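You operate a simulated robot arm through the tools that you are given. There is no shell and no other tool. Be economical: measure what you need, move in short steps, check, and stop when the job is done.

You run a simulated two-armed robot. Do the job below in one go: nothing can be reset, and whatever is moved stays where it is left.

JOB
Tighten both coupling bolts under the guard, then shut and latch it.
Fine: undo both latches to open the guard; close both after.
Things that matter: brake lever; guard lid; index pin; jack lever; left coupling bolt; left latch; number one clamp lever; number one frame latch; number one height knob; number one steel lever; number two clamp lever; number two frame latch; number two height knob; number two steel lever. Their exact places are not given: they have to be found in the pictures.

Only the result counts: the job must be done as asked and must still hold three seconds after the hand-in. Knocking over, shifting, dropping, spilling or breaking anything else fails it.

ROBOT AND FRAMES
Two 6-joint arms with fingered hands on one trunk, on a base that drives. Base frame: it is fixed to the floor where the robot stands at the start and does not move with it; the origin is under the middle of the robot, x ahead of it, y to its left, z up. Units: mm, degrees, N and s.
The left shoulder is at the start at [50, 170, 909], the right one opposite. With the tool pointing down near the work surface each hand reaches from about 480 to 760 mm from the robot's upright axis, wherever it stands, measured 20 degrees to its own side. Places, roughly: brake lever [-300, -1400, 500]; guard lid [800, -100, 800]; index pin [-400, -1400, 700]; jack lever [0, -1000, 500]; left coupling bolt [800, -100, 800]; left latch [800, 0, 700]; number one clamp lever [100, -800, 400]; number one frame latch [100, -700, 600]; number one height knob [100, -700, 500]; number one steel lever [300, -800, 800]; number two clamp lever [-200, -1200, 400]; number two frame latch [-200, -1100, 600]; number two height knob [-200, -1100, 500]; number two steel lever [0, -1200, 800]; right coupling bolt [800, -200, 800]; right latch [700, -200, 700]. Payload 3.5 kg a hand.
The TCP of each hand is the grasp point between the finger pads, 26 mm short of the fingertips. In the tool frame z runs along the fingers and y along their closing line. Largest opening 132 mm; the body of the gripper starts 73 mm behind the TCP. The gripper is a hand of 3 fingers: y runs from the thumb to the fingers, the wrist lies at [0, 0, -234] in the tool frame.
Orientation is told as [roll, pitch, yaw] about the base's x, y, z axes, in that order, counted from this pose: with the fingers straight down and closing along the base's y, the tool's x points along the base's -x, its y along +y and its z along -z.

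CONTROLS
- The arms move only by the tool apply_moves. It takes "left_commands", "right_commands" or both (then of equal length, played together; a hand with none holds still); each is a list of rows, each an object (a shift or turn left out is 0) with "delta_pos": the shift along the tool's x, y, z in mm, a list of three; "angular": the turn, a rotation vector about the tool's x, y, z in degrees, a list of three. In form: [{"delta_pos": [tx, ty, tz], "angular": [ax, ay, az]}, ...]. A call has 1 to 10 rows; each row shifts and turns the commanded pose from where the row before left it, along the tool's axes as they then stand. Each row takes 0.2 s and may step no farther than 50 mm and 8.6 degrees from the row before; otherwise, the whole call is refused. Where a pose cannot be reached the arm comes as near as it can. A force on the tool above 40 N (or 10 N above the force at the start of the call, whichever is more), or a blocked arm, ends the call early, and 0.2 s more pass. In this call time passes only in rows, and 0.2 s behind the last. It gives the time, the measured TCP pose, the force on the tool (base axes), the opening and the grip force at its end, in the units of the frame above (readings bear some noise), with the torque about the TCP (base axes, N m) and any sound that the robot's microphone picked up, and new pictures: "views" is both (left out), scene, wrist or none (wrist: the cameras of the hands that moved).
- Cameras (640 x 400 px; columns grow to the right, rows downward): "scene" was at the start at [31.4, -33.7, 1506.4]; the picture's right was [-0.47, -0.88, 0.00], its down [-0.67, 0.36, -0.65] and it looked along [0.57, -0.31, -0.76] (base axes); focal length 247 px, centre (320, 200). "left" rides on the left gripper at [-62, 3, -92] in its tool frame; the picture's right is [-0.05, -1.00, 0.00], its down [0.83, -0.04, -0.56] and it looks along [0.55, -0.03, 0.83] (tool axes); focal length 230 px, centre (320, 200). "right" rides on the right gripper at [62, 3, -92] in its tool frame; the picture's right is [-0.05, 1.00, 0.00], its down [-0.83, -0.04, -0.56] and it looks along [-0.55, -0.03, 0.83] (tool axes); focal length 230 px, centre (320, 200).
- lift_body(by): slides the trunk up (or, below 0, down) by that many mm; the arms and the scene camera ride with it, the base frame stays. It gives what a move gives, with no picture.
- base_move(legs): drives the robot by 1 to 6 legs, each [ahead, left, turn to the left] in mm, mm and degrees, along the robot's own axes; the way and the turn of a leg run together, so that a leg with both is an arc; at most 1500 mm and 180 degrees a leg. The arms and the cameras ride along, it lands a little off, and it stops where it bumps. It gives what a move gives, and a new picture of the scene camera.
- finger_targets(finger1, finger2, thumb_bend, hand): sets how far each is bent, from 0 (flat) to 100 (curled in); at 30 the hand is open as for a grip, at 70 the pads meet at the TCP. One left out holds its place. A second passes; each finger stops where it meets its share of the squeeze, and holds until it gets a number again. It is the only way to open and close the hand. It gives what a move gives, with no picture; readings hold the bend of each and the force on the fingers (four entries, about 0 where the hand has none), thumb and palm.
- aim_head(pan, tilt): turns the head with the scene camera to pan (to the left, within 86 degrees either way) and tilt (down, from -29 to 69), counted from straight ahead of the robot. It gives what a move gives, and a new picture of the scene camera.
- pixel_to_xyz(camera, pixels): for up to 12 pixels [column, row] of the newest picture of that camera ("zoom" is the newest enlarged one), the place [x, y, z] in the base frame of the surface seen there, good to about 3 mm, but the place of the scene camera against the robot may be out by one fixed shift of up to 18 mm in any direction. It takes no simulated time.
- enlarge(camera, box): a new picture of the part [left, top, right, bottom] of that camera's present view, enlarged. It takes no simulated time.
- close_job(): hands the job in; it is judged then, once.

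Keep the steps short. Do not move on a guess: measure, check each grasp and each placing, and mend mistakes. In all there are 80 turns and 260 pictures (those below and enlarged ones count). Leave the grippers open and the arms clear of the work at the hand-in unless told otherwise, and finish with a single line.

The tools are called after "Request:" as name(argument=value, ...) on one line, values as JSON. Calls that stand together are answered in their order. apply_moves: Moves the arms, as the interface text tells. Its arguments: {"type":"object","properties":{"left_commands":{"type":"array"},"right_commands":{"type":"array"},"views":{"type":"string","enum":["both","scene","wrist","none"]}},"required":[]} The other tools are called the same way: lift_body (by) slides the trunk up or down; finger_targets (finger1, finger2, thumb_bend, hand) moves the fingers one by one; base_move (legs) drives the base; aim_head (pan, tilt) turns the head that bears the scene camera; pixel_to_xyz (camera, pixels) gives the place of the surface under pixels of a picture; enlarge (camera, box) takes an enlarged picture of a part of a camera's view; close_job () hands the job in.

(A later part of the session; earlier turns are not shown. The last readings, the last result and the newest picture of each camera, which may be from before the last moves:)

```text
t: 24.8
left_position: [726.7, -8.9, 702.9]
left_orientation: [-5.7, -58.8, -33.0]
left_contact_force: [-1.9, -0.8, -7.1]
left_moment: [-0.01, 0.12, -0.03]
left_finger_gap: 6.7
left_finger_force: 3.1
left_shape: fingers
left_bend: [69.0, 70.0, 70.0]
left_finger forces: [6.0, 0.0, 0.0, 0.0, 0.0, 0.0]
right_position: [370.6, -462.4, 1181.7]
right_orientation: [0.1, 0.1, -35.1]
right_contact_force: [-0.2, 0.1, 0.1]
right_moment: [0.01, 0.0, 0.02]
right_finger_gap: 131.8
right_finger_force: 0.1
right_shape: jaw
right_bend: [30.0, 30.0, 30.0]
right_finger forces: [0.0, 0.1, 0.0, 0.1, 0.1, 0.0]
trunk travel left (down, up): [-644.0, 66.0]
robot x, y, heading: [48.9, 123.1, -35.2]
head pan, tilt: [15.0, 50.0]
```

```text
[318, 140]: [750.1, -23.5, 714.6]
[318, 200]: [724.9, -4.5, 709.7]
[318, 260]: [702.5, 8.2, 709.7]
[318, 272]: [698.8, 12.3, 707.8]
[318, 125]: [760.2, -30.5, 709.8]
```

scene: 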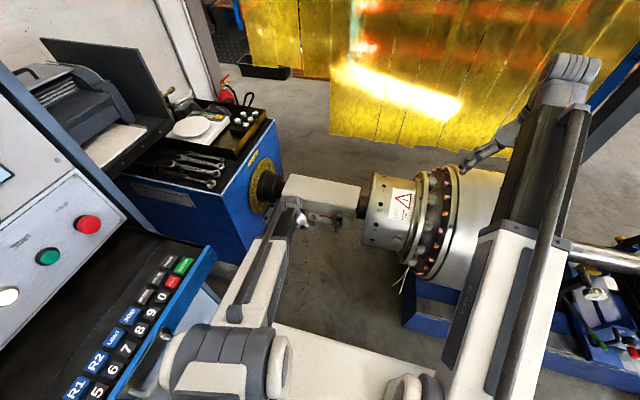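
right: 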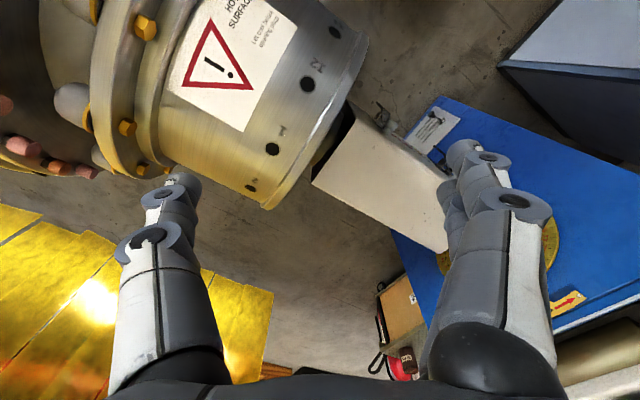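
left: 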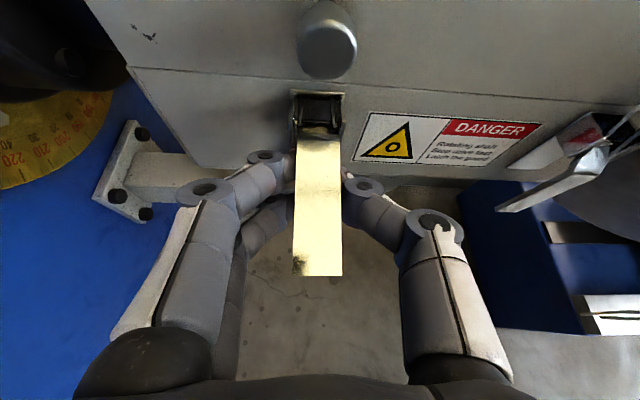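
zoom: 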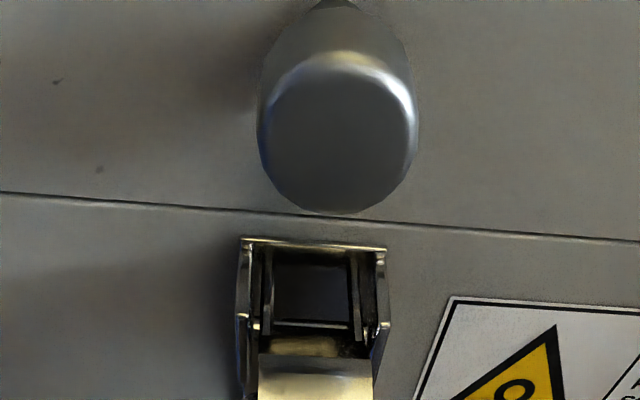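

The bail has come off the stud — left latch undone. Now drop away, move right, straighten the hand and reopen fingers for the right latch.

Request:
apply_moves(left_commands=[{"delta_pos": [21.5, 0, 13]}, {"delta_pos": [21.5, 0, 13]}, {"delta_pos": [0, -48, 0]}, {"delta_pos": [0, -48, 0]}, {"angular": [-3.8, 7.8, 1.1]}, {"delta_pos": [8, 0, -10]}, {"delta_pos": [8, 0, -10]}], views="none")

Request:
finger_targets(hand="left", finger1=52, finger2=52, thumb_bend=52)

Request:
apply_moves(left_commands=[{"delta_pos": [0, -37, 0]}, {"delta_pos": [0, -37, 0]}], views="wrist")

```text
refused: row 5 steps farther than a row can; nothing moved
```

```text
t: 25.8
left_position: [726.9, -8.6, 704.4]
left_orientation: [-5.7, -59.0, -33.0]
left_contact_force: [0.8, -0.3, -0.2]
left_moment: [0.0, -0.01, -0.01]
left_finger_gap: 60.5
left_finger_force: 0.0
left_shape: fingers
left_bend: [52.0, 52.0, 52.0]
left_finger forces: [0.1, 0.0, 0.0, 0.1, 0.0, 0.0]
right_position: [370.4, -462.7, 1183.8]
right_orientation: [0.0, -0.1, -35.0]
right_contact_force: [-0.4, 0.0, -0.1]
right_moment: [-0.01, -0.05, 0.01]
right_finger_gap: 131.9
right_finger_force: 0.0
right_shape: jaw
right_bend: [30.0, 30.0, 30.0]
right_finger forces: [0.0, 0.1, 0.0, 0.1, 0.1, 0.0]
trunk travel left (down, up): [-644.0, 66.0]
robot x, y, heading: [47.7, 125.3, -35.3]
head pan, tilt: [15.0, 50.0]
```

```text
t: 26.3
left_position: [704.6, -36.5, 704.7]
left_orientation: [-5.1, -58.7, -31.8]
left_contact_force: [21.5, 17.6, -2.0]
left_moment: [-0.05, 0.27, -0.77]
left_finger_gap: 74.4
left_finger_force: 14.3
left_shape: fingers
left_bend: [45.0, 51.0, 52.0]
left_finger forces: [10.5, 17.6, 0.0, 0.1, 0.0, 0.1]
right_position: [372.9, -460.4, 1182.7]
right_orientation: [-0.1, 0.0, -34.9]
right_contact_force: [0.3, -0.5, 0.7]
right_moment: [0.0, 0.0, -0.01]
right_finger_gap: 132.0
right_finger_force: 0.1
right_shape: jaw
right_bend: [30.0, 30.0, 30.0]
right_finger forces: [0.1, 0.0, 0.0, 0.1, 0.1, 0.0]
trunk travel left (down, up): [-644.0, 66.0]
robot x, y, heading: [49.8, 123.9, -35.2]
head pan, tilt: [15.0, 50.0]
stopped in row 2 (left hand): the force on the tool passed its limit at 53 N (the readings are from after the stop); the commanded pose is now the measured one
```

left: 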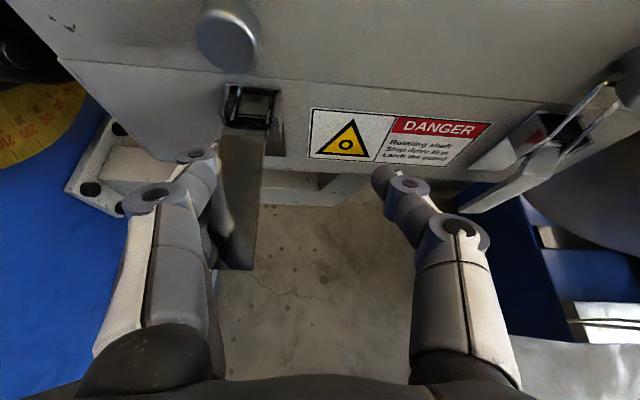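

A row was refused and the follow-up pushed sideways on the lever. I back off to the left, drop below the lever, then go right.

Request:
apply_moves(left_commands=[{"delta_pos": [0, 25, 0]}, {"delta_pos": [21.5, 0, 13]}, {"delta_pos": [21.5, 0, 13]}, {"delta_pos": [12, 0, 7]}], views="wrist")

```text
t: 27.3
left_position: [717.3, -25.0, 641.2]
left_orientation: [-5.2, -58.9, -32.4]
left_contact_force: [0.2, 0.3, 0.4]
left_moment: [0.03, -0.01, -0.01]
left_finger_gap: 61.6
left_finger_force: 0.0
left_shape: fingers
left_bend: [52.0, 52.0, 52.0]
left_finger forces: [0.0, 0.1, 0.0, 0.0, 0.0, 0.0]
right_position: [370.7, -462.0, 1181.8]
right_orientation: [0.0, 0.0, -35.2]
right_contact_force: [1.1, 0.8, -0.7]
right_moment: [-0.02, 0.0, 0.03]
right_finger_gap: 132.0
right_finger_force: 0.2
right_shape: jaw
right_bend: [30.0, 30.0, 30.0]
right_finger forces: [0.1, 0.0, 0.0, 0.0, 0.1, 0.0]
trunk travel left (down, up): [-644.0, 66.0]
robot x, y, heading: [48.7, 122.6, -34.8]
head pan, tilt: [15.0, 50.0]
```

left: 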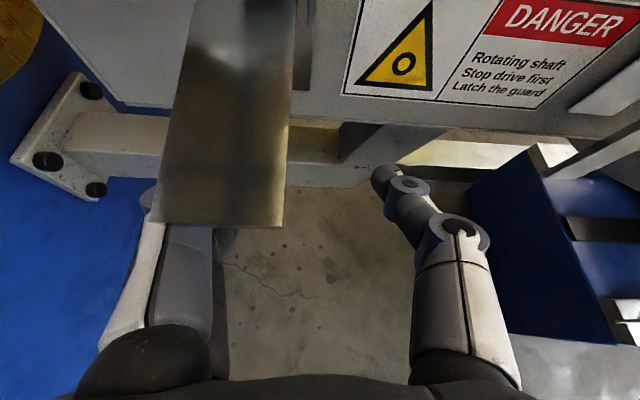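

Clear below it. Now move right and straighten toward the right lever.

Request:
apply_moves(left_commands=[{"delta_pos": [0, -40, 0]}, {"delta_pos": [0, -40, 0]}, {"angular": [-3.8, 0, 1.1]}, {"angular": [0, 7.8, 0]}, {"delta_pos": [6, 0, -8]}, {"delta_pos": [6, 0, -8]}, {"delta_pos": [0, -35, 0]}, {"delta_pos": [0, -35, 0]}], views="wrist")

```text
t: 29.1
left_position: [649.8, -93.6, 657.9]
left_orientation: [-1.3, -50.6, -34.4]
left_contact_force: [0.2, 0.4, -0.2]
left_moment: [0.0, 0.01, -0.01]
left_finger_gap: 61.5
left_finger_force: 0.0
left_shape: fingers
left_bend: [52.0, 52.0, 52.0]
left_finger forces: [0.0, 0.0, 0.1, 0.1, 0.1, 0.1]
left hand out of reach, approached as far as the arm can: row 3, 7, 8
right_position: [370.3, -462.8, 1183.0]
right_orientation: [0.0, 0.1, -35.0]
right_contact_force: [-0.2, 0.0, 0.2]
right_moment: [0.01, 0.02, 0.01]
right_finger_gap: 131.9
right_finger_force: 0.2
right_shape: jaw
right_bend: [30.0, 30.0, 30.0]
right_finger forces: [0.1, 0.0, 0.1, 0.0, 0.1, 0.1]
trunk travel left (down, up): [-644.0, 66.0]
robot x, y, heading: [45.6, 123.2, -35.0]
head pan, tilt: [15.0, 50.0]
```

left: 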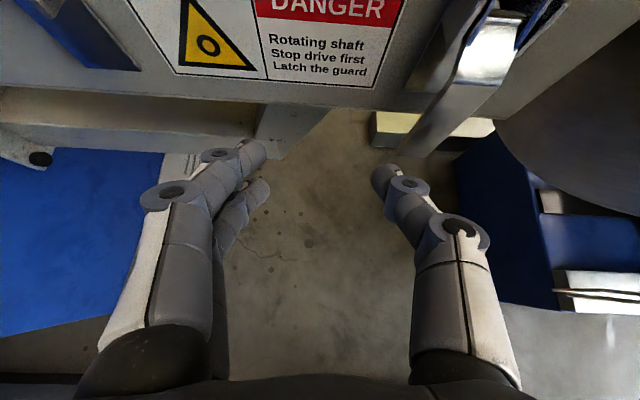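

At the folded reach limit. Driving the base back 40 and right 55 carries the hand in front of the right lever.

Request:
base_move(legs=[[-40, 0, 0], [0, -55, 0]])

Request:
enlarge(camera="left", box=[160, 0, 480, 200])

```text
t: 30.6
left_position: [586.4, -116.6, 657.2]
left_orientation: [-1.4, -50.7, -34.5]
left_contact_force: [-0.3, 0.3, 0.2]
left_moment: [-0.01, -0.03, -0.01]
left_finger_gap: 61.6
left_finger_force: 0.1
left_shape: fingers
left_bend: [52.0, 52.0, 52.0]
left_finger forces: [0.0, 0.0, 0.1, 0.1, 0.0, 0.0]
right_position: [307.1, -484.3, 1182.3]
right_orientation: [-0.1, 0.0, -35.1]
right_contact_force: [0.3, -0.8, -0.4]
right_moment: [0.07, -0.01, 0.01]
right_finger_gap: 131.9
right_finger_force: 0.0
right_shape: jaw
right_bend: [30.0, 30.0, 30.0]
right_finger forces: [0.1, 0.0, 0.0, 0.0, 0.0, 0.0]
trunk travel left (down, up): [-644.0, 66.0]
robot x, y, heading: [-12.2, 101.2, -35.1]
head pan, tilt: [15.0, 50.0]
```

scene: 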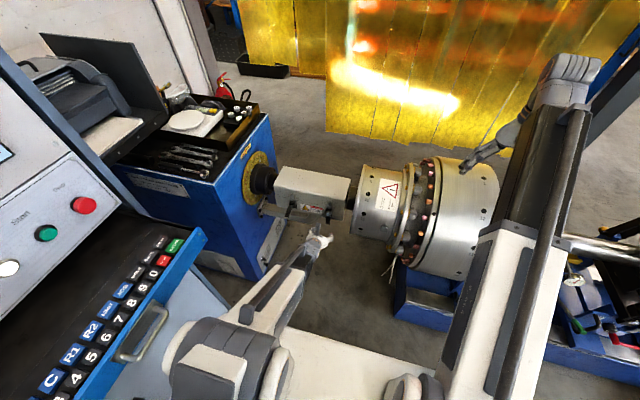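

```text
2.00 times, centred on (320, 100) of left
```

zoom: 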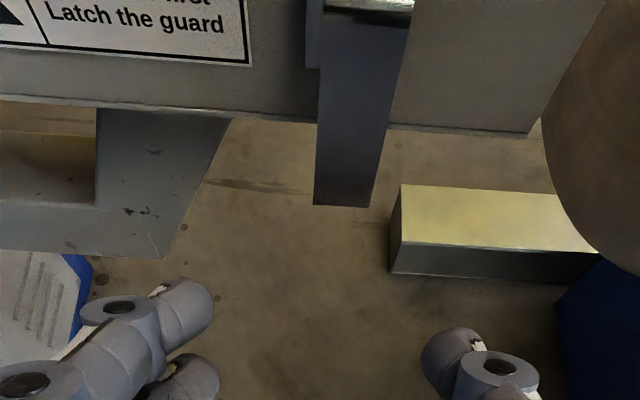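

Request:
pixel_to_xyz(camera="zoom", pixels=[[345, 195], [355, 100], [365, 40], [322, 180], [372, 180], [250, 115], [470, 130]])

```text
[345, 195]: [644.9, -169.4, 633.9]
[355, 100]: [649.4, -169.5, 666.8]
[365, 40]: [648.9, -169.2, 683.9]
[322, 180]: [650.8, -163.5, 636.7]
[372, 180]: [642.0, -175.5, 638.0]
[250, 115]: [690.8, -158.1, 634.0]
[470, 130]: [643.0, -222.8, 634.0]
```

Right lever centre a≈235, tip z≈632, n≈−625. Advance onto it.

Request:
apply_moves(left_commands=[{"delta_pos": [-12, -2.7, 23.7]}, {"delta_pos": [-12, -2.7, 23.7]}, {"delta_pos": [-12, -2.7, 23.7]}], views="wrist")

```text
t: 31.4
left_position: [645.3, -166.5, 640.6]
left_orientation: [-1.1, -50.6, -34.4]
left_contact_force: [-2.7, 1.8, -1.0]
left_moment: [-0.01, 0.05, 0.11]
left_finger_gap: 61.4
left_finger_force: 2.1
left_shape: fingers
left_bend: [52.0, 52.0, 52.0]
left_finger forces: [3.5, 0.0, 0.0, 0.0, 0.1, 0.0]
right_position: [308.5, -482.4, 1183.2]
right_orientation: [0.1, 0.0, -35.1]
right_contact_force: [0.3, -0.4, -0.2]
right_moment: [-0.03, 0.0, 0.03]
right_finger_gap: 132.0
right_finger_force: 0.0
right_shape: jaw
right_bend: [30.0, 30.0, 30.0]
right_finger forces: [0.1, 0.0, 0.0, 0.1, 0.0, 0.1]
trunk travel left (down, up): [-644.0, 66.0]
robot x, y, heading: [-15.5, 103.7, -35.3]
head pan, tilt: [15.0, 50.0]
```

left: 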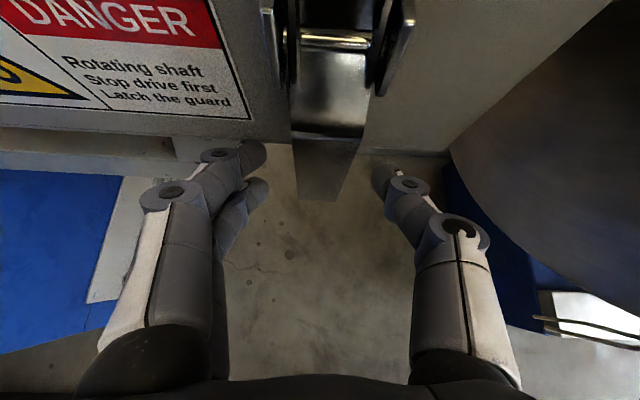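

Finger 1 just touches the face lightly. Close the fingers behind the lever.

Request:
finger_targets(hand="left", finger1=70, finger2=70, thumb_bend=70)

Request:
apply_moves(left_commands=[{"delta_pos": [2.8, 0, -7.2], "angular": [0, 6, 0]}, {"delta_pos": [2.8, 0, -7.2], "angular": [0, 8, 0]}, {"delta_pos": [2.8, 0, -7.2], "angular": [0, 8, 0]}, {"delta_pos": [2.8, 0, -7.2], "angular": [0, 8, 0]}], views="wrist")

```text
t: 32.4
left_position: [645.8, -167.0, 640.8]
left_orientation: [-1.1, -50.6, -34.3]
left_contact_force: [-1.4, -1.8, -4.0]
left_moment: [-0.02, 0.04, -0.05]
left_finger_gap: 9.5
left_finger_force: 2.3
left_shape: fingers
left_bend: [70.0, 69.0, 69.0]
left_finger forces: [0.1, 2.1, 0.0, 0.0, 3.2, 0.0]
right_position: [307.8, -484.4, 1181.5]
right_orientation: [0.0, 0.1, -35.0]
right_contact_force: [0.2, 0.6, 0.7]
right_moment: [-0.01, 0.01, -0.02]
right_finger_gap: 131.9
right_finger_force: 0.1
right_shape: jaw
right_bend: [30.0, 30.0, 30.0]
right_finger forces: [0.0, 0.1, 0.0, 0.0, 0.1, 0.1]
trunk travel left (down, up): [-644.0, 66.0]
robot x, y, heading: [-11.7, 103.1, -35.0]
head pan, tilt: [15.0, 50.0]
```

```text
t: 33.2
left_position: [594.1, -181.3, 635.1]
left_orientation: [2.6, -32.2, -34.6]
left_contact_force: [25.6, 22.3, 7.1]
left_moment: [0.12, -0.07, -0.17]
left_finger_gap: 47.8
left_finger_force: 15.5
left_shape: fingers
left_bend: [52.0, 70.0, 70.0]
left_finger forces: [31.4, 0.0, 0.0, 0.0, 0.0, 0.1]
left hand out of reach, approached as far as the arm can: row 1, 2, 3
right_position: [311.0, -482.2, 1183.7]
right_orientation: [-0.1, -0.1, -35.0]
right_contact_force: [0.7, 0.3, -0.4]
right_moment: [0.02, 0.0, -0.02]
right_finger_gap: 131.8
right_finger_force: 0.1
right_shape: jaw
right_bend: [30.0, 30.0, 30.0]
right_finger forces: [0.0, 0.1, 0.0, 0.0, 0.1, 0.0]
trunk travel left (down, up): [-644.0, 66.0]
robot x, y, heading: [-12.7, 100.8, -35.0]
head pan, tilt: [15.0, 50.0]
stopped in row 3 (left hand): the force on the tool passed its limit at 45 N (the readings are from after the stop); the commanded pose is now the measured one
```

left: 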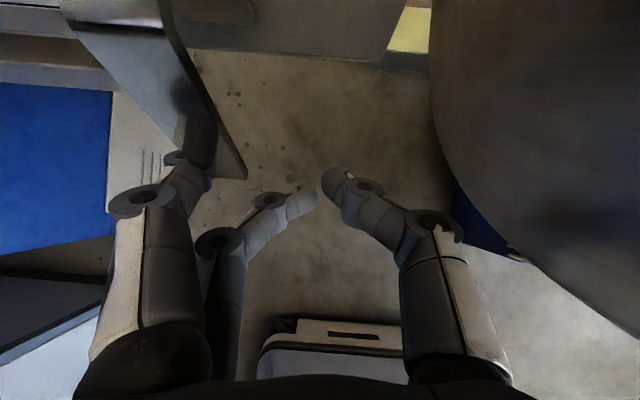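

The pose was out of reach for the arm this far inward; the hand slid right and the lever slipped between fingers. Relieve by moving left, then drop below the lever.

Request:
apply_moves(left_commands=[{"delta_pos": [0, 18, 0]}, {"delta_pos": [0, 18, 0]}], views="wrist")

```text
t: 33.8
left_position: [601.1, -159.7, 632.5]
left_orientation: [3.5, -32.5, -35.0]
left_contact_force: [6.5, 7.4, -0.2]
left_moment: [-0.07, 0.06, 0.04]
left_finger_gap: 19.2
left_finger_force: 4.3
left_shape: fingers
left_bend: [64.0, 70.0, 70.0]
left_finger forces: [8.3, 0.0, 0.0, 0.0, 0.0, 0.0]
left hand out of reach, approached as far as the arm can: row 2
right_position: [309.0, -482.9, 1182.5]
right_orientation: [0.0, 0.1, -35.1]
right_contact_force: [-0.4, 0.0, -0.8]
right_moment: [-0.01, 0.02, 0.02]
right_finger_gap: 132.1
right_finger_force: 0.0
right_shape: jaw
right_bend: [30.0, 30.0, 30.0]
right_finger forces: [0.0, 0.0, 0.1, 0.0, 0.0, 0.0]
trunk travel left (down, up): [-644.0, 66.0]
robot x, y, heading: [-12.5, 101.1, -35.0]
head pan, tilt: [15.0, 50.0]
```

left: 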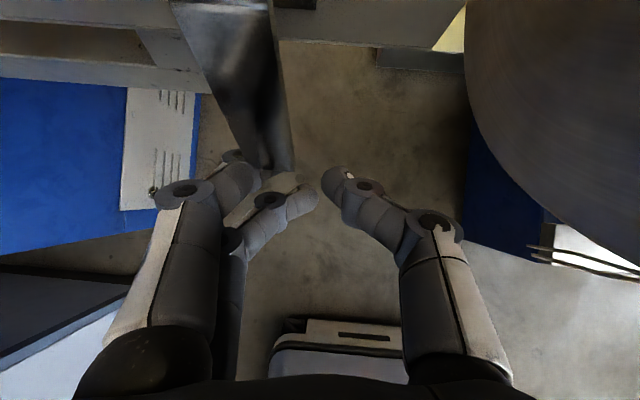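

Now drop 45 mm straight down to free the fingers.

Request:
apply_moves(left_commands=[{"delta_pos": [12, 0, 19]}, {"delta_pos": [12, 0, 19]}], views="wrist")

```text
t: 34.4
left_position: [601.3, -162.2, 589.2]
left_orientation: [2.9, -32.5, -34.8]
left_contact_force: [0.6, -0.5, 0.0]
left_moment: [0.0, 0.02, 0.03]
left_finger_gap: 6.3
left_finger_force: 0.1
left_shape: fingers
left_bend: [70.0, 70.0, 70.0]
left_finger forces: [0.1, 0.0, 0.0, 0.1, 0.0, 0.0]
right_position: [309.5, -483.1, 1183.9]
right_orientation: [0.0, -0.1, -35.0]
right_contact_force: [-0.6, -0.5, 0.4]
right_moment: [0.0, -0.02, 0.0]
right_finger_gap: 131.9
right_finger_force: 0.0
right_shape: jaw
right_bend: [30.0, 30.0, 30.0]
right_finger forces: [0.0, 0.0, 0.0, 0.1, 0.0, 0.0]
trunk travel left (down, up): [-644.0, 66.0]
robot x, y, heading: [-10.1, 103.4, -35.3]
head pan, tilt: [15.0, 50.0]
```

left: 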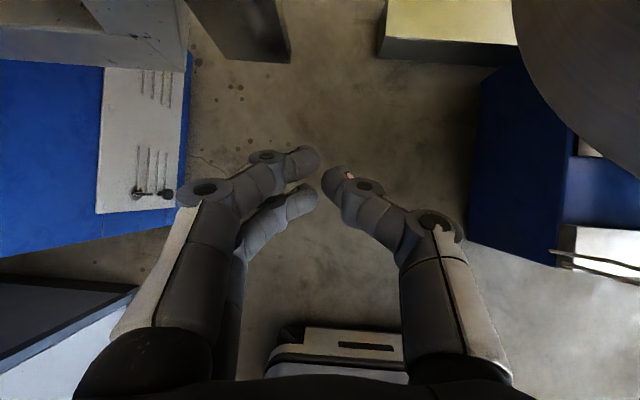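

Free. To get a better arm posture (like at the left latch), I back up, shift right 123 mm, and then bring the hand back left.

Request:
base_move(legs=[[-110, 0, 0], [0, -123, 0]])

Request:
apply_moves(left_commands=[{"delta_pos": [0, 40, 0]}, {"delta_pos": [0, 40, 0]}, {"delta_pos": [0, 40, 0]}, {"delta_pos": [0, 22, 0], "angular": [0, -8.5, 0]}, {"delta_pos": [-10, 0, -13], "angular": [2, -8, 0]}, {"delta_pos": [-15, 0, -13]}, {"delta_pos": [-15, 0, -13]}], views="both")

```text
t: 36.4
left_position: [439.4, -198.2, 589.6]
left_orientation: [2.9, -32.3, -35.1]
left_contact_force: [-0.2, 0.0, -0.3]
left_moment: [-0.04, 0.01, 0.03]
left_finger_gap: 6.3
left_finger_force: 0.0
left_shape: fingers
left_bend: [70.0, 70.0, 70.0]
left_finger forces: [0.1, 0.0, 0.0, 0.0, 0.0, 0.0]
right_position: [147.6, -521.3, 1182.4]
right_orientation: [0.0, 0.0, -35.0]
right_contact_force: [-0.3, -0.4, 0.4]
right_moment: [0.02, 0.01, 0.01]
right_finger_gap: 132.0
right_finger_force: 0.1
right_shape: jaw
right_bend: [30.0, 30.0, 30.0]
right_finger forces: [0.0, 0.0, 0.0, 0.0, 0.0, 0.0]
trunk travel left (down, up): [-644.0, 66.0]
robot x, y, heading: [-175.4, 68.2, -35.3]
head pan, tilt: [15.0, 50.0]
```

scene: 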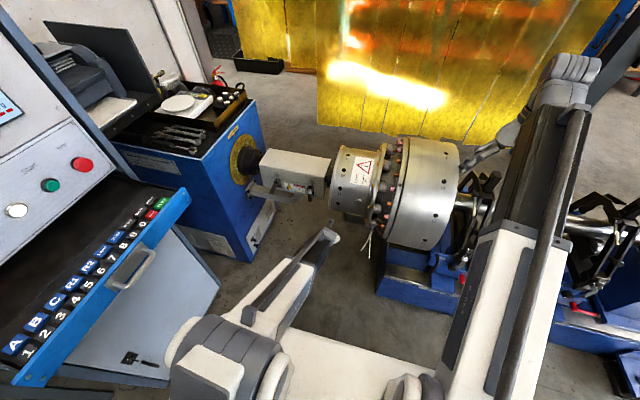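

```text
t: 38.0
left_position: [475.7, -117.5, 634.5]
left_orientation: [5.4, -49.5, -37.4]
left_contact_force: [0.9, 0.6, -0.1]
left_moment: [0.02, -0.01, -0.02]
left_finger_gap: 6.3
left_finger_force: 0.0
left_shape: fingers
left_bend: [70.0, 70.0, 70.0]
left_finger forces: [0.0, 0.0, 0.0, 0.0, 0.0, 0.0]
left hand out of reach, approached as far as the arm can: row 1, 2, 3
right_position: [146.9, -520.5, 1182.4]
right_orientation: [0.0, 0.0, -35.1]
right_contact_force: [-1.1, 0.8, 0.5]
right_moment: [0.03, 0.01, -0.03]
right_finger_gap: 131.8
right_finger_force: 0.0
right_shape: jaw
right_bend: [30.0, 30.0, 30.0]
right_finger forces: [0.1, 0.1, 0.0, 0.0, 0.0, 0.0]
trunk travel left (down, up): [-644.0, 66.0]
robot x, y, heading: [-173.6, 64.6, -35.2]
head pan, tilt: [15.0, 50.0]
```

scene: 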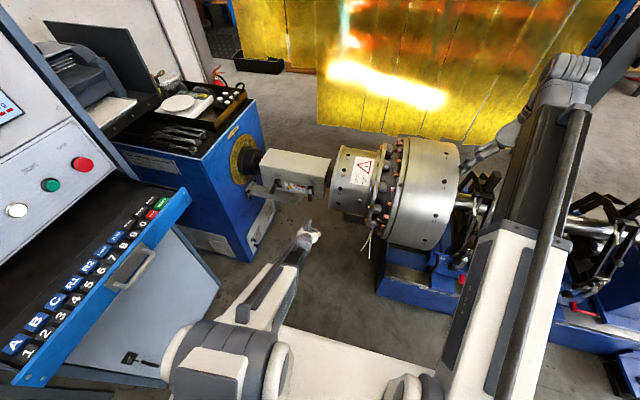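
left: 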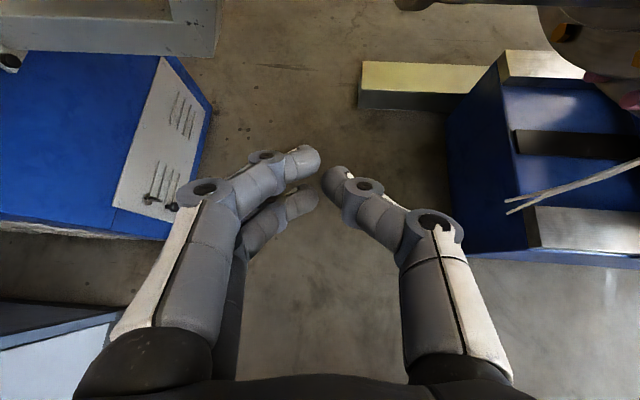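

Hand at a≈178, wants a≈235. Straighten and shift left 56, then open the fingers and drive forward.

Request:
apply_moves(left_commands=[{"delta_pos": [0, 19, 0], "angular": [3.7, 0, -1.4]}, {"delta_pos": [0, 19, 0]}, {"delta_pos": [0, 18, 0]}], views="none")

Request:
finger_targets(hand="left", finger1=52, finger2=52, thumb_bend=52)

```text
t: 38.8
left_position: [503.0, -78.9, 639.9]
left_orientation: [3.7, -50.8, -36.6]
left_contact_force: [-0.3, 0.5, -0.2]
left_moment: [-0.02, -0.02, 0.0]
left_finger_gap: 6.1
left_finger_force: 0.0
left_shape: fingers
left_bend: [70.0, 70.0, 70.0]
left_finger forces: [0.0, 0.1, 0.1, 0.1, 0.0, 0.0]
left hand out of reach, approached as far as the arm can: row 1
right_position: [146.6, -519.9, 1182.9]
right_orientation: [0.0, 0.0, -35.1]
right_contact_force: [-0.6, 0.4, -0.2]
right_moment: [0.0, 0.01, 0.01]
right_finger_gap: 131.8
right_finger_force: 0.1
right_shape: jaw
right_bend: [30.0, 30.0, 30.0]
right_finger forces: [0.0, 0.0, 0.0, 0.0, 0.0, 0.0]
trunk travel left (down, up): [-644.0, 66.0]
robot x, y, heading: [-179.5, 67.3, -35.0]
head pan, tilt: [15.0, 50.0]
```

```text
t: 39.8
left_position: [503.7, -79.7, 641.3]
left_orientation: [3.7, -50.8, -36.6]
left_contact_force: [0.0, -0.1, -0.4]
left_moment: [0.04, 0.0, 0.0]
left_finger_gap: 60.7
left_finger_force: 0.1
left_shape: fingers
left_bend: [52.0, 52.0, 52.0]
left_finger forces: [0.1, 0.0, 0.0, 0.2, 0.1, 0.1]
right_position: [146.6, -521.6, 1182.8]
right_orientation: [0.0, 0.0, -35.0]
right_contact_force: [0.1, -0.5, 0.3]
right_moment: [-0.03, -0.02, -0.02]
right_finger_gap: 131.8
right_finger_force: 0.0
right_shape: jaw
right_bend: [30.0, 30.0, 30.0]
right_finger forces: [0.0, 0.1, 0.1, 0.0, 0.0, 0.1]
trunk travel left (down, up): [-644.0, 66.0]
robot x, y, heading: [-177.3, 66.5, -35.1]
head pan, tilt: [15.0, 50.0]
```

Request:
base_move(legs=[[110, 10, 0]])

Request:
enlarge(camera="left", box=[160, 0, 480, 200])

```text
t: 41.0
left_position: [600.4, -131.0, 640.7]
left_orientation: [3.7, -50.7, -36.3]
left_contact_force: [0.2, 0.3, -0.8]
left_moment: [-0.02, -0.01, 0.0]
left_finger_gap: 60.4
left_finger_force: 0.1
left_shape: fingers
left_bend: [52.0, 52.0, 52.0]
left_finger forces: [0.1, 0.0, 0.0, 0.0, 0.0, 0.0]
right_position: [247.8, -573.6, 1181.5]
right_orientation: [-0.1, -0.1, -34.8]
right_contact_force: [0.1, 0.1, 0.1]
right_moment: [0.01, -0.01, -0.05]
right_finger_gap: 132.4
right_finger_force: 0.1
right_shape: jaw
right_bend: [30.0, 30.0, 30.0]
right_finger forces: [0.0, 0.1, 0.0, 0.0, 0.0, 0.1]
trunk travel left (down, up): [-644.0, 66.0]
robot x, y, heading: [-78.0, 12.5, -34.7]
head pan, tilt: [15.0, 50.0]
```

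scene: 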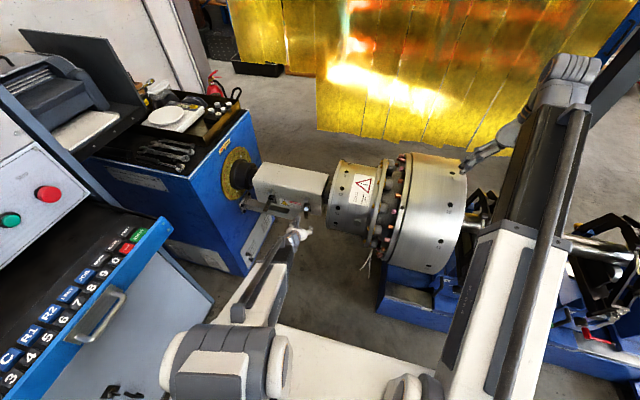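

```text
2.00 times, centred on (320, 100) of left
```

zoom: 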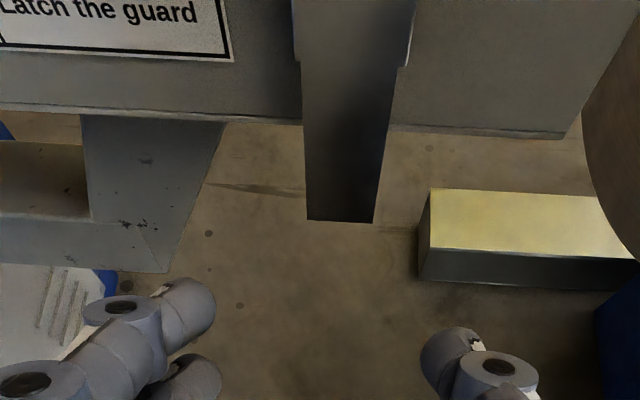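

Request:
pixel_to_xyz(camera="zoom", pixels=[[340, 210], [345, 120], [350, 60], [355, 20], [250, 118]])

```text
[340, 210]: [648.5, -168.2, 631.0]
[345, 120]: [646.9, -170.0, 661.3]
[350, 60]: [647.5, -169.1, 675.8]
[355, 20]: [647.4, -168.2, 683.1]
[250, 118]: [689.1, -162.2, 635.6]
```

Request:
apply_moves(left_commands=[{"delta_pos": [-13.4, -0.8, 14.8]}, {"delta_pos": [-13.4, -0.8, 14.8]}, {"delta_pos": [-13.0, -0.8, 14.3]}], views="none")

Request:
finger_targets(hand="left", finger1=70, finger2=70, thumb_bend=70)

Request:
enlarge(camera="left", box=[200, 60, 440, 260])

```text
t: 41.8
left_position: [646.7, -163.5, 644.2]
left_orientation: [3.7, -50.7, -36.1]
left_contact_force: [-17.5, 11.7, 0.1]
left_moment: [0.04, 0.1, 0.82]
left_finger_gap: 60.5
left_finger_force: 14.3
left_shape: fingers
left_bend: [55.0, 52.0, 52.0]
left_finger forces: [28.0, 0.1, 0.0, 0.0, 0.0, 0.0]
right_position: [244.6, -572.2, 1183.9]
right_orientation: [0.0, -0.1, -34.6]
right_contact_force: [-1.8, 0.1, 0.3]
right_moment: [0.0, -0.03, -0.02]
right_finger_gap: 131.9
right_finger_force: 0.0
right_shape: jaw
right_bend: [30.0, 30.0, 30.0]
right_finger forces: [0.1, 0.0, 0.0, 0.0, 0.0, 0.0]
trunk travel left (down, up): [-644.0, 66.0]
robot x, y, heading: [-83.6, 12.6, -34.5]
head pan, tilt: [15.0, 50.0]
```

```text
t: 42.8
left_position: [647.1, -162.5, 643.5]
left_orientation: [3.7, -50.7, -36.1]
left_contact_force: [-26.0, 23.1, -11.2]
left_moment: [0.03, 0.62, 1.68]
left_finger_gap: 40.4
left_finger_force: 25.6
left_shape: fingers
left_bend: [60.0, 69.0, 67.0]
left_finger forces: [44.7, 1.0, 0.0, 0.0, 6.1, 0.1]
right_position: [245.6, -572.6, 1183.5]
right_orientation: [-0.1, -0.1, -34.6]
right_contact_force: [-0.9, 0.4, 0.2]
right_moment: [0.02, -0.01, 0.02]
right_finger_gap: 131.8
right_finger_force: 0.0
right_shape: jaw
right_bend: [30.0, 30.0, 30.0]
right_finger forces: [0.0, 0.1, 0.0, 0.1, 0.0, 0.0]
trunk travel left (down, up): [-644.0, 66.0]
robot x, y, heading: [-78.9, 12.0, -34.9]
head pan, tilt: [15.0, 50.0]
```

```text
2.00 times, centred on (320, 160) of left
```

zoom: 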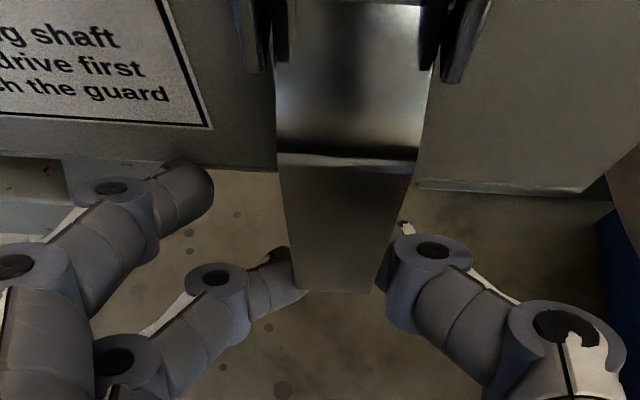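

Finger 1 is jammed on the guard's lower edge. Ease out 5 and down 4 so it can close.

Request:
apply_moves(left_commands=[{"delta_pos": [3.2, 0, -0.7]}, {"delta_pos": [3.1, 0, -0.7]}], views="wrist")

```text
t: 43.4
left_position: [645.2, -165.3, 640.2]
left_orientation: [3.8, -50.9, -36.8]
left_contact_force: [-0.4, -3.3, 0.6]
left_moment: [-0.06, 0.03, 0.0]
left_finger_gap: 14.4
left_finger_force: 1.9
left_shape: fingers
left_bend: [69.0, 68.0, 69.0]
left_finger forces: [0.0, 0.8, 0.1, 0.0, 3.5, 0.1]
right_position: [246.3, -574.5, 1181.6]
right_orientation: [0.0, 0.0, -34.8]
right_contact_force: [-0.5, 0.1, 0.3]
right_moment: [0.0, 0.01, 0.02]
right_finger_gap: 132.0
right_finger_force: 0.1
right_shape: jaw
right_bend: [30.0, 30.0, 30.0]
right_finger forces: [0.1, 0.0, 0.0, 0.0, 0.0, 0.0]
trunk travel left (down, up): [-644.0, 66.0]
robot x, y, heading: [-82.2, 11.3, -34.8]
head pan, tilt: [15.0, 50.0]
```

left: 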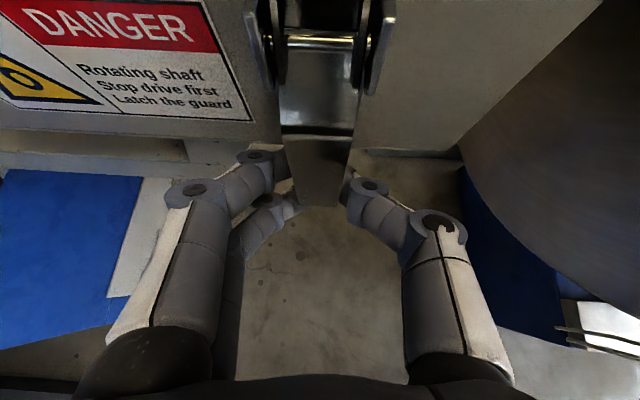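

Good hold. Swing it out along the arc, 3 rows first.

Request:
apply_moves(left_commands=[{"delta_pos": [2.8, 0, -7.2], "angular": [0, 8, 0]}, {"delta_pos": [2.8, 0, -7.2], "angular": [0, 8, 0]}, {"delta_pos": [2.8, 0, -7.2], "angular": [0, 8, 0]}], views="wrist")

```text
t: 44.2
left_position: [628.0, -159.8, 649.0]
left_orientation: [1.9, -31.5, -35.4]
left_contact_force: [1.2, -0.3, -0.1]
left_moment: [-0.01, 0.02, -0.03]
left_finger_gap: 12.6
left_finger_force: 1.7
left_shape: fingers
left_bend: [69.0, 68.0, 69.0]
left_finger forces: [0.1, 1.7, 0.2, 0.0, 1.7, 0.0]
left hand out of reach, approached as far as the arm can: row 1
right_position: [246.5, -574.2, 1182.6]
right_orientation: [0.0, 0.1, -34.8]
right_contact_force: [0.1, -1.3, 0.5]
right_moment: [0.0, -0.02, -0.01]
right_finger_gap: 131.8
right_finger_force: 0.1
right_shape: jaw
right_bend: [30.0, 30.0, 30.0]
right_finger forces: [0.0, 0.1, 0.0, 0.0, 0.0, 0.1]
trunk travel left (down, up): [-644.0, 66.0]
robot x, y, heading: [-83.1, 10.2, -34.6]
head pan, tilt: [15.0, 50.0]
```

left: 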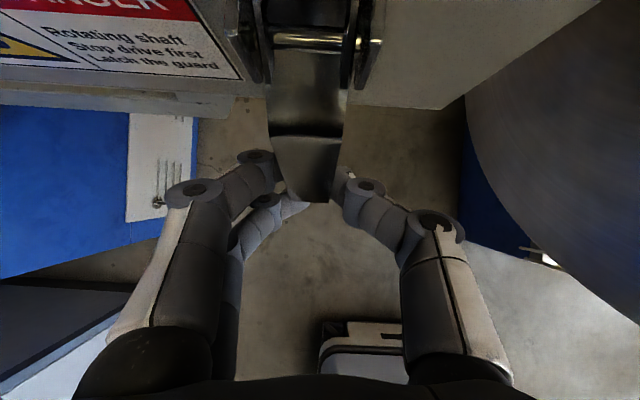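

Continue the arc at this tilt.

Request:
apply_moves(left_commands=[{"delta_pos": [3.2, 0, -12]}, {"delta_pos": [0.8, 0, -12.4]}, {"delta_pos": [-1.8, 0, -13.5]}, {"delta_pos": [-4.5, 0, -12.8]}], views="wrist")

```text
t: 45.2
left_position: [607.9, -147.3, 694.7]
left_orientation: [1.8, -31.9, -35.5]
left_contact_force: [-0.1, -0.4, -0.9]
left_moment: [0.01, -0.04, 0.01]
left_finger_gap: 11.6
left_finger_force: 0.1
left_shape: fingers
left_bend: [69.0, 70.0, 70.0]
left_finger forces: [0.0, 0.1, 0.1, 0.0, 0.0, 0.0]
right_position: [247.1, -573.6, 1182.6]
right_orientation: [-0.1, -0.1, -34.8]
right_contact_force: [-0.5, -0.2, -0.5]
right_moment: [-0.06, -0.02, 0.0]
right_finger_gap: 131.9
right_finger_force: 0.1
right_shape: jaw
right_bend: [30.0, 30.0, 30.0]
right_finger forces: [0.0, 0.0, 0.0, 0.0, 0.0, 0.0]
trunk travel left (down, up): [-644.0, 66.0]
robot x, y, heading: [-81.1, 11.8, -34.7]
head pan, tilt: [15.0, 50.0]
```

left: 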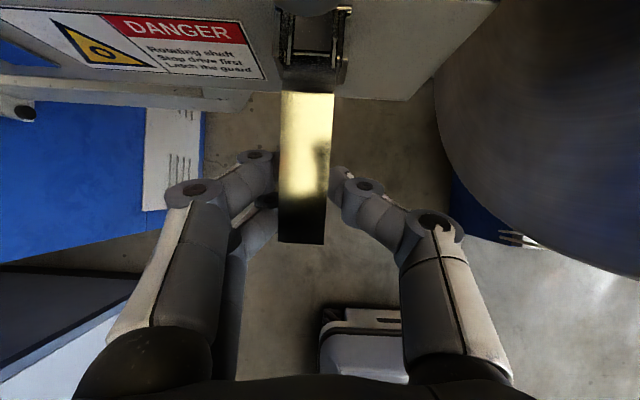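

Lever is out to horizontal with fingers under. Lift ~12 mm more and check the bail.

Request:
apply_moves(left_commands=[{"delta_pos": [-3, 0, -5.5]}, {"delta_pos": [-3, 0, -5.5]}], views="none")

Request:
enlarge(camera="left", box=[220, 0, 420, 260])

Request:
enlarge(camera="scene", box=[220, 150, 380, 250])

```text
t: 45.8
left_position: [606.4, -147.0, 704.3]
left_orientation: [1.8, -31.7, -35.4]
left_contact_force: [0.0, 0.0, -0.8]
left_moment: [0.0, 0.0, -0.01]
left_finger_gap: 11.8
left_finger_force: 0.0
left_shape: fingers
left_bend: [69.0, 70.0, 70.0]
left_finger forces: [0.3, 0.0, 0.0, 0.0, 0.0, 0.0]
right_position: [245.7, -573.6, 1182.1]
right_orientation: [0.0, 0.0, -34.8]
right_contact_force: [0.3, -0.6, 0.2]
right_moment: [0.0, 0.02, -0.01]
right_finger_gap: 131.9
right_finger_force: 0.0
right_shape: jaw
right_bend: [30.0, 30.0, 30.0]
right_finger forces: [0.1, 0.0, 0.0, 0.0, 0.0, 0.0]
trunk travel left (down, up): [-644.0, 66.0]
robot x, y, heading: [-82.8, 9.6, -34.8]
head pan, tilt: [15.0, 50.0]
```

```text
1.54 times, centred on (320, 130) of left
```

zoom: 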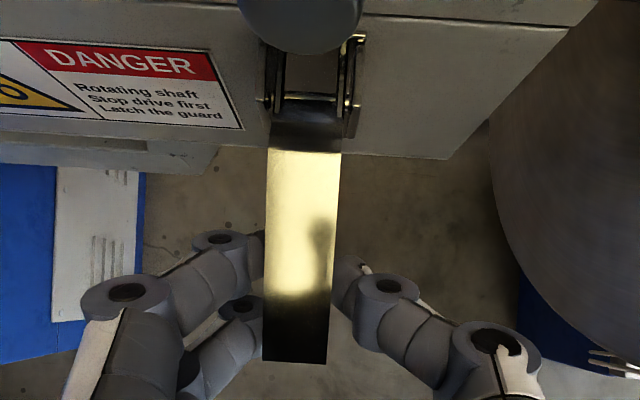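

```text
4.00 times, centred on (300, 200) of scene
```

zoom: 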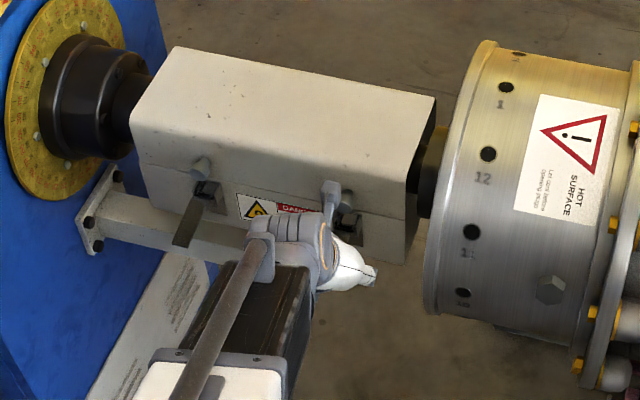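

Bail seems possibly still near the stud. Lift further until it offers resistance.

Request:
apply_moves(left_commands=[{"delta_pos": [-4, 0, -6.5]}, {"delta_pos": [-4, 0, -6.5]}, {"delta_pos": [-4, 0, -6.5]}], views="none")

Request:
enlarge(camera="left", box=[220, 0, 420, 260])

Request:
enlarge(camera="scene", box=[260, 180, 320, 220])

```text
t: 46.6
left_position: [607.3, -144.5, 730.6]
left_orientation: [1.8, -31.8, -35.4]
left_contact_force: [4.5, 5.8, -7.1]
left_moment: [0.07, -0.01, 0.05]
left_finger_gap: 20.2
left_finger_force: 5.6
left_shape: fingers
left_bend: [65.0, 61.0, 69.0]
left_finger forces: [2.8, 6.1, 0.0, 0.1, 2.0, 0.0]
right_position: [246.7, -572.5, 1183.0]
right_orientation: [-0.2, -0.1, -34.6]
right_contact_force: [-0.4, 0.0, -0.1]
right_moment: [-0.03, -0.02, 0.01]
right_finger_gap: 131.8
right_finger_force: 0.0
right_shape: jaw
right_bend: [30.0, 30.0, 30.0]
right_finger forces: [0.1, 0.0, 0.0, 0.0, 0.0, 0.0]
trunk travel left (down, up): [-644.0, 66.0]
robot x, y, heading: [-80.2, 12.5, -34.9]
head pan, tilt: [15.0, 50.0]
```

```text
1.54 times, centred on (320, 130) of left
```

zoom: 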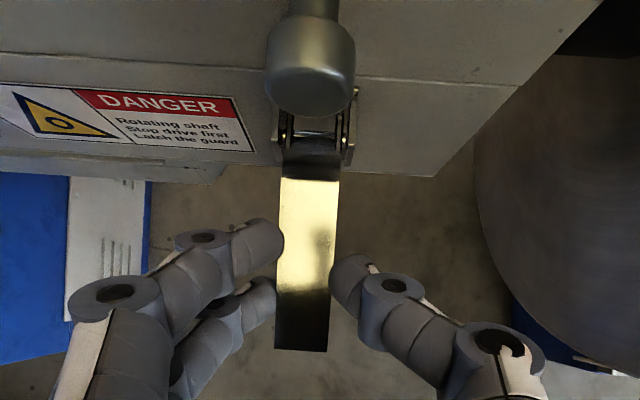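

```text
10.00 times, centred on (290, 200) of scene
```

zoom: 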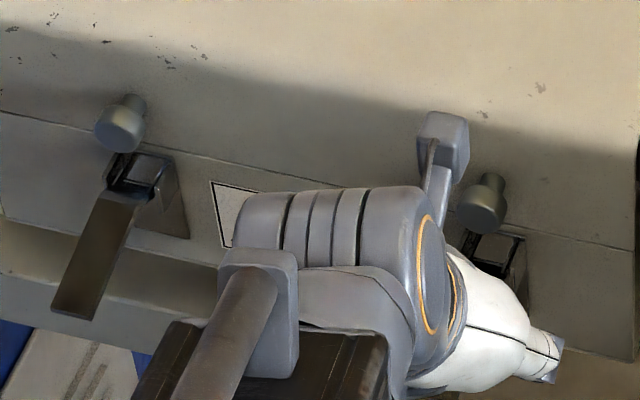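

Both bails are now folded off their studs (scene zoom: both frames look alike). Open the fingers, rise clear of the lever and back.

Request:
finger_targets(hand="left", finger1=47, finger2=47, thumb_bend=47)

Request:
apply_moves(left_commands=[{"delta_pos": [-8, 0, -20]}, {"delta_pos": [-8, 0, -20]}, {"delta_pos": [-10, 0, -22]}, {"delta_pos": [-10, 0, -22]}], views="wrist")

```text
t: 47.6
left_position: [605.8, -145.3, 728.4]
left_orientation: [1.7, -31.7, -35.4]
left_contact_force: [-0.1, 0.3, 0.4]
left_moment: [0.0, -0.01, 0.03]
left_finger_gap: 77.1
left_finger_force: 0.0
left_shape: fingers
left_bend: [47.0, 47.0, 47.0]
left_finger forces: [0.0, 0.0, 0.1, 0.1, 0.1, 0.1]
right_position: [246.2, -574.1, 1182.4]
right_orientation: [0.0, 0.0, -34.7]
right_contact_force: [0.5, 0.2, -0.2]
right_moment: [-0.02, 0.0, -0.03]
right_finger_gap: 131.8
right_finger_force: 0.1
right_shape: jaw
right_bend: [30.0, 30.0, 30.0]
right_finger forces: [0.1, 0.1, 0.1, 0.0, 0.1, 0.0]
trunk travel left (down, up): [-644.0, 66.0]
robot x, y, heading: [-76.4, 11.1, -34.9]
head pan, tilt: [15.0, 50.0]
```

```text
t: 48.6
left_position: [591.4, -138.6, 817.6]
left_orientation: [1.8, -31.7, -35.5]
left_contact_force: [-0.6, 0.1, 0.6]
left_moment: [0.0, -0.01, 0.0]
left_finger_gap: 77.4
left_finger_force: 0.1
left_shape: fingers
left_bend: [47.0, 47.0, 47.0]
left_finger forces: [0.0, 0.0, 0.0, 0.0, 0.0, 0.0]
right_position: [245.7, -573.8, 1182.8]
right_orientation: [0.0, 0.0, -34.8]
right_contact_force: [-0.2, 0.0, -0.4]
right_moment: [0.02, 0.01, 0.0]
right_finger_gap: 132.0
right_finger_force: 0.2
right_shape: jaw
right_bend: [30.0, 30.0, 30.0]
right_finger forces: [0.0, 0.1, 0.1, 0.0, 0.0, 0.0]
trunk travel left (down, up): [-644.0, 66.0]
robot x, y, heading: [-79.6, 14.8, -34.9]
head pan, tilt: [15.0, 50.0]
```

left: 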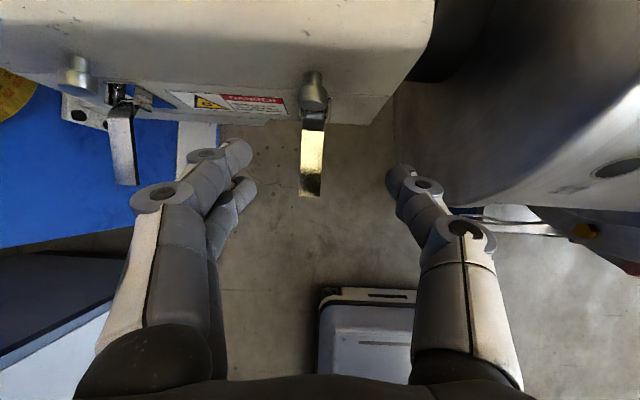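

Both levers stand out, bails off. Measure the studs, then drive forward 65 mm.

Request:
pixel_to_xyz(camera="left", pixels=[[313, 98], [313, 80], [75, 80], [300, 92], [326, 92], [313, 105]])

Request:
base_move(legs=[[60, 0, -0.4]])

```text
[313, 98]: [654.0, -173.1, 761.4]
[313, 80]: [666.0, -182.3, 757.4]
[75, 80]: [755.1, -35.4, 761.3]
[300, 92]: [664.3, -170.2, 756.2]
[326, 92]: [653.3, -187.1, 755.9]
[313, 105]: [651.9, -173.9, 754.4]
```

```text
t: 49.6
left_position: [644.3, -178.1, 817.8]
left_orientation: [1.7, -31.7, -35.7]
left_contact_force: [0.2, -0.2, -0.4]
left_moment: [0.01, 0.02, -0.01]
left_finger_gap: 78.0
left_finger_force: 0.0
left_shape: fingers
left_bend: [47.0, 47.0, 47.0]
left_finger forces: [0.0, 0.0, 0.0, 0.0, 0.0, 0.0]
right_position: [293.5, -610.9, 1181.5]
right_orientation: [0.0, 0.0, -35.0]
right_contact_force: [-0.2, -0.6, 0.2]
right_moment: [0.0, 0.01, -0.04]
right_finger_gap: 131.6
right_finger_force: 0.0
right_shape: jaw
right_bend: [30.0, 30.0, 30.0]
right_finger forces: [0.0, 0.0, 0.0, 0.1, 0.0, 0.1]
trunk travel left (down, up): [-644.0, 66.0]
robot x, y, heading: [-29.8, -22.4, -35.1]
head pan, tilt: [15.0, 50.0]
```

scene: 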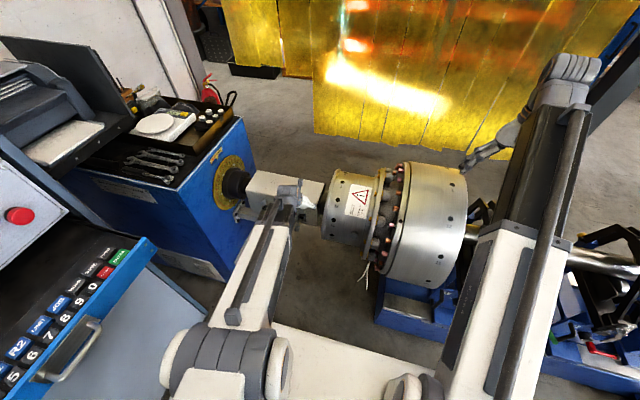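

Stud centre a≈235, end n≈−634, z≈760. Descend onto it: left 9, in 9, down 56.

Request:
apply_moves(left_commands=[{"delta_pos": [7.2, 5, 17.5]}, {"delta_pos": [7.2, 4, 17.5]}, {"delta_pos": [7.2, 0, 17.5]}], views="wrist")

```text
t: 50.0
left_position: [645.5, -176.7, 814.4]
left_orientation: [2.0, -32.7, -36.0]
left_contact_force: [-20.5, 9.3, 26.8]
left_moment: [0.78, -0.97, 0.95]
left_finger_gap: 76.0
left_finger_force: 18.1
left_shape: fingers
left_bend: [56.0, 47.0, 47.0]
left_finger forces: [35.2, 0.0, 0.0, 0.1, 0.0, 0.0]
right_position: [292.4, -608.9, 1183.5]
right_orientation: [0.1, -0.2, -35.0]
right_contact_force: [-0.2, 0.5, -0.2]
right_moment: [-0.01, 0.01, 0.02]
right_finger_gap: 132.1
right_finger_force: 0.1
right_shape: jaw
right_bend: [30.0, 30.0, 30.0]
right_finger forces: [0.1, 0.1, 0.0, 0.0, 0.1, 0.0]
trunk travel left (down, up): [-644.0, 66.0]
robot x, y, heading: [-25.8, -28.3, -34.7]
head pan, tilt: [15.0, 50.0]
stopped in row 2 (left hand): the force on the tool passed its limit at 51 N (the readings are from after the stop); the commanded pose is now the measured one
```

left: 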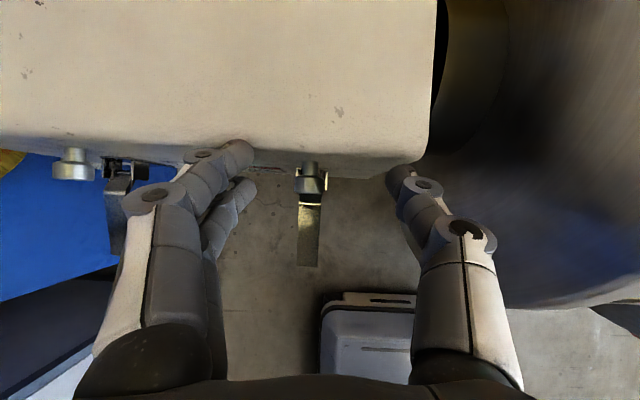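

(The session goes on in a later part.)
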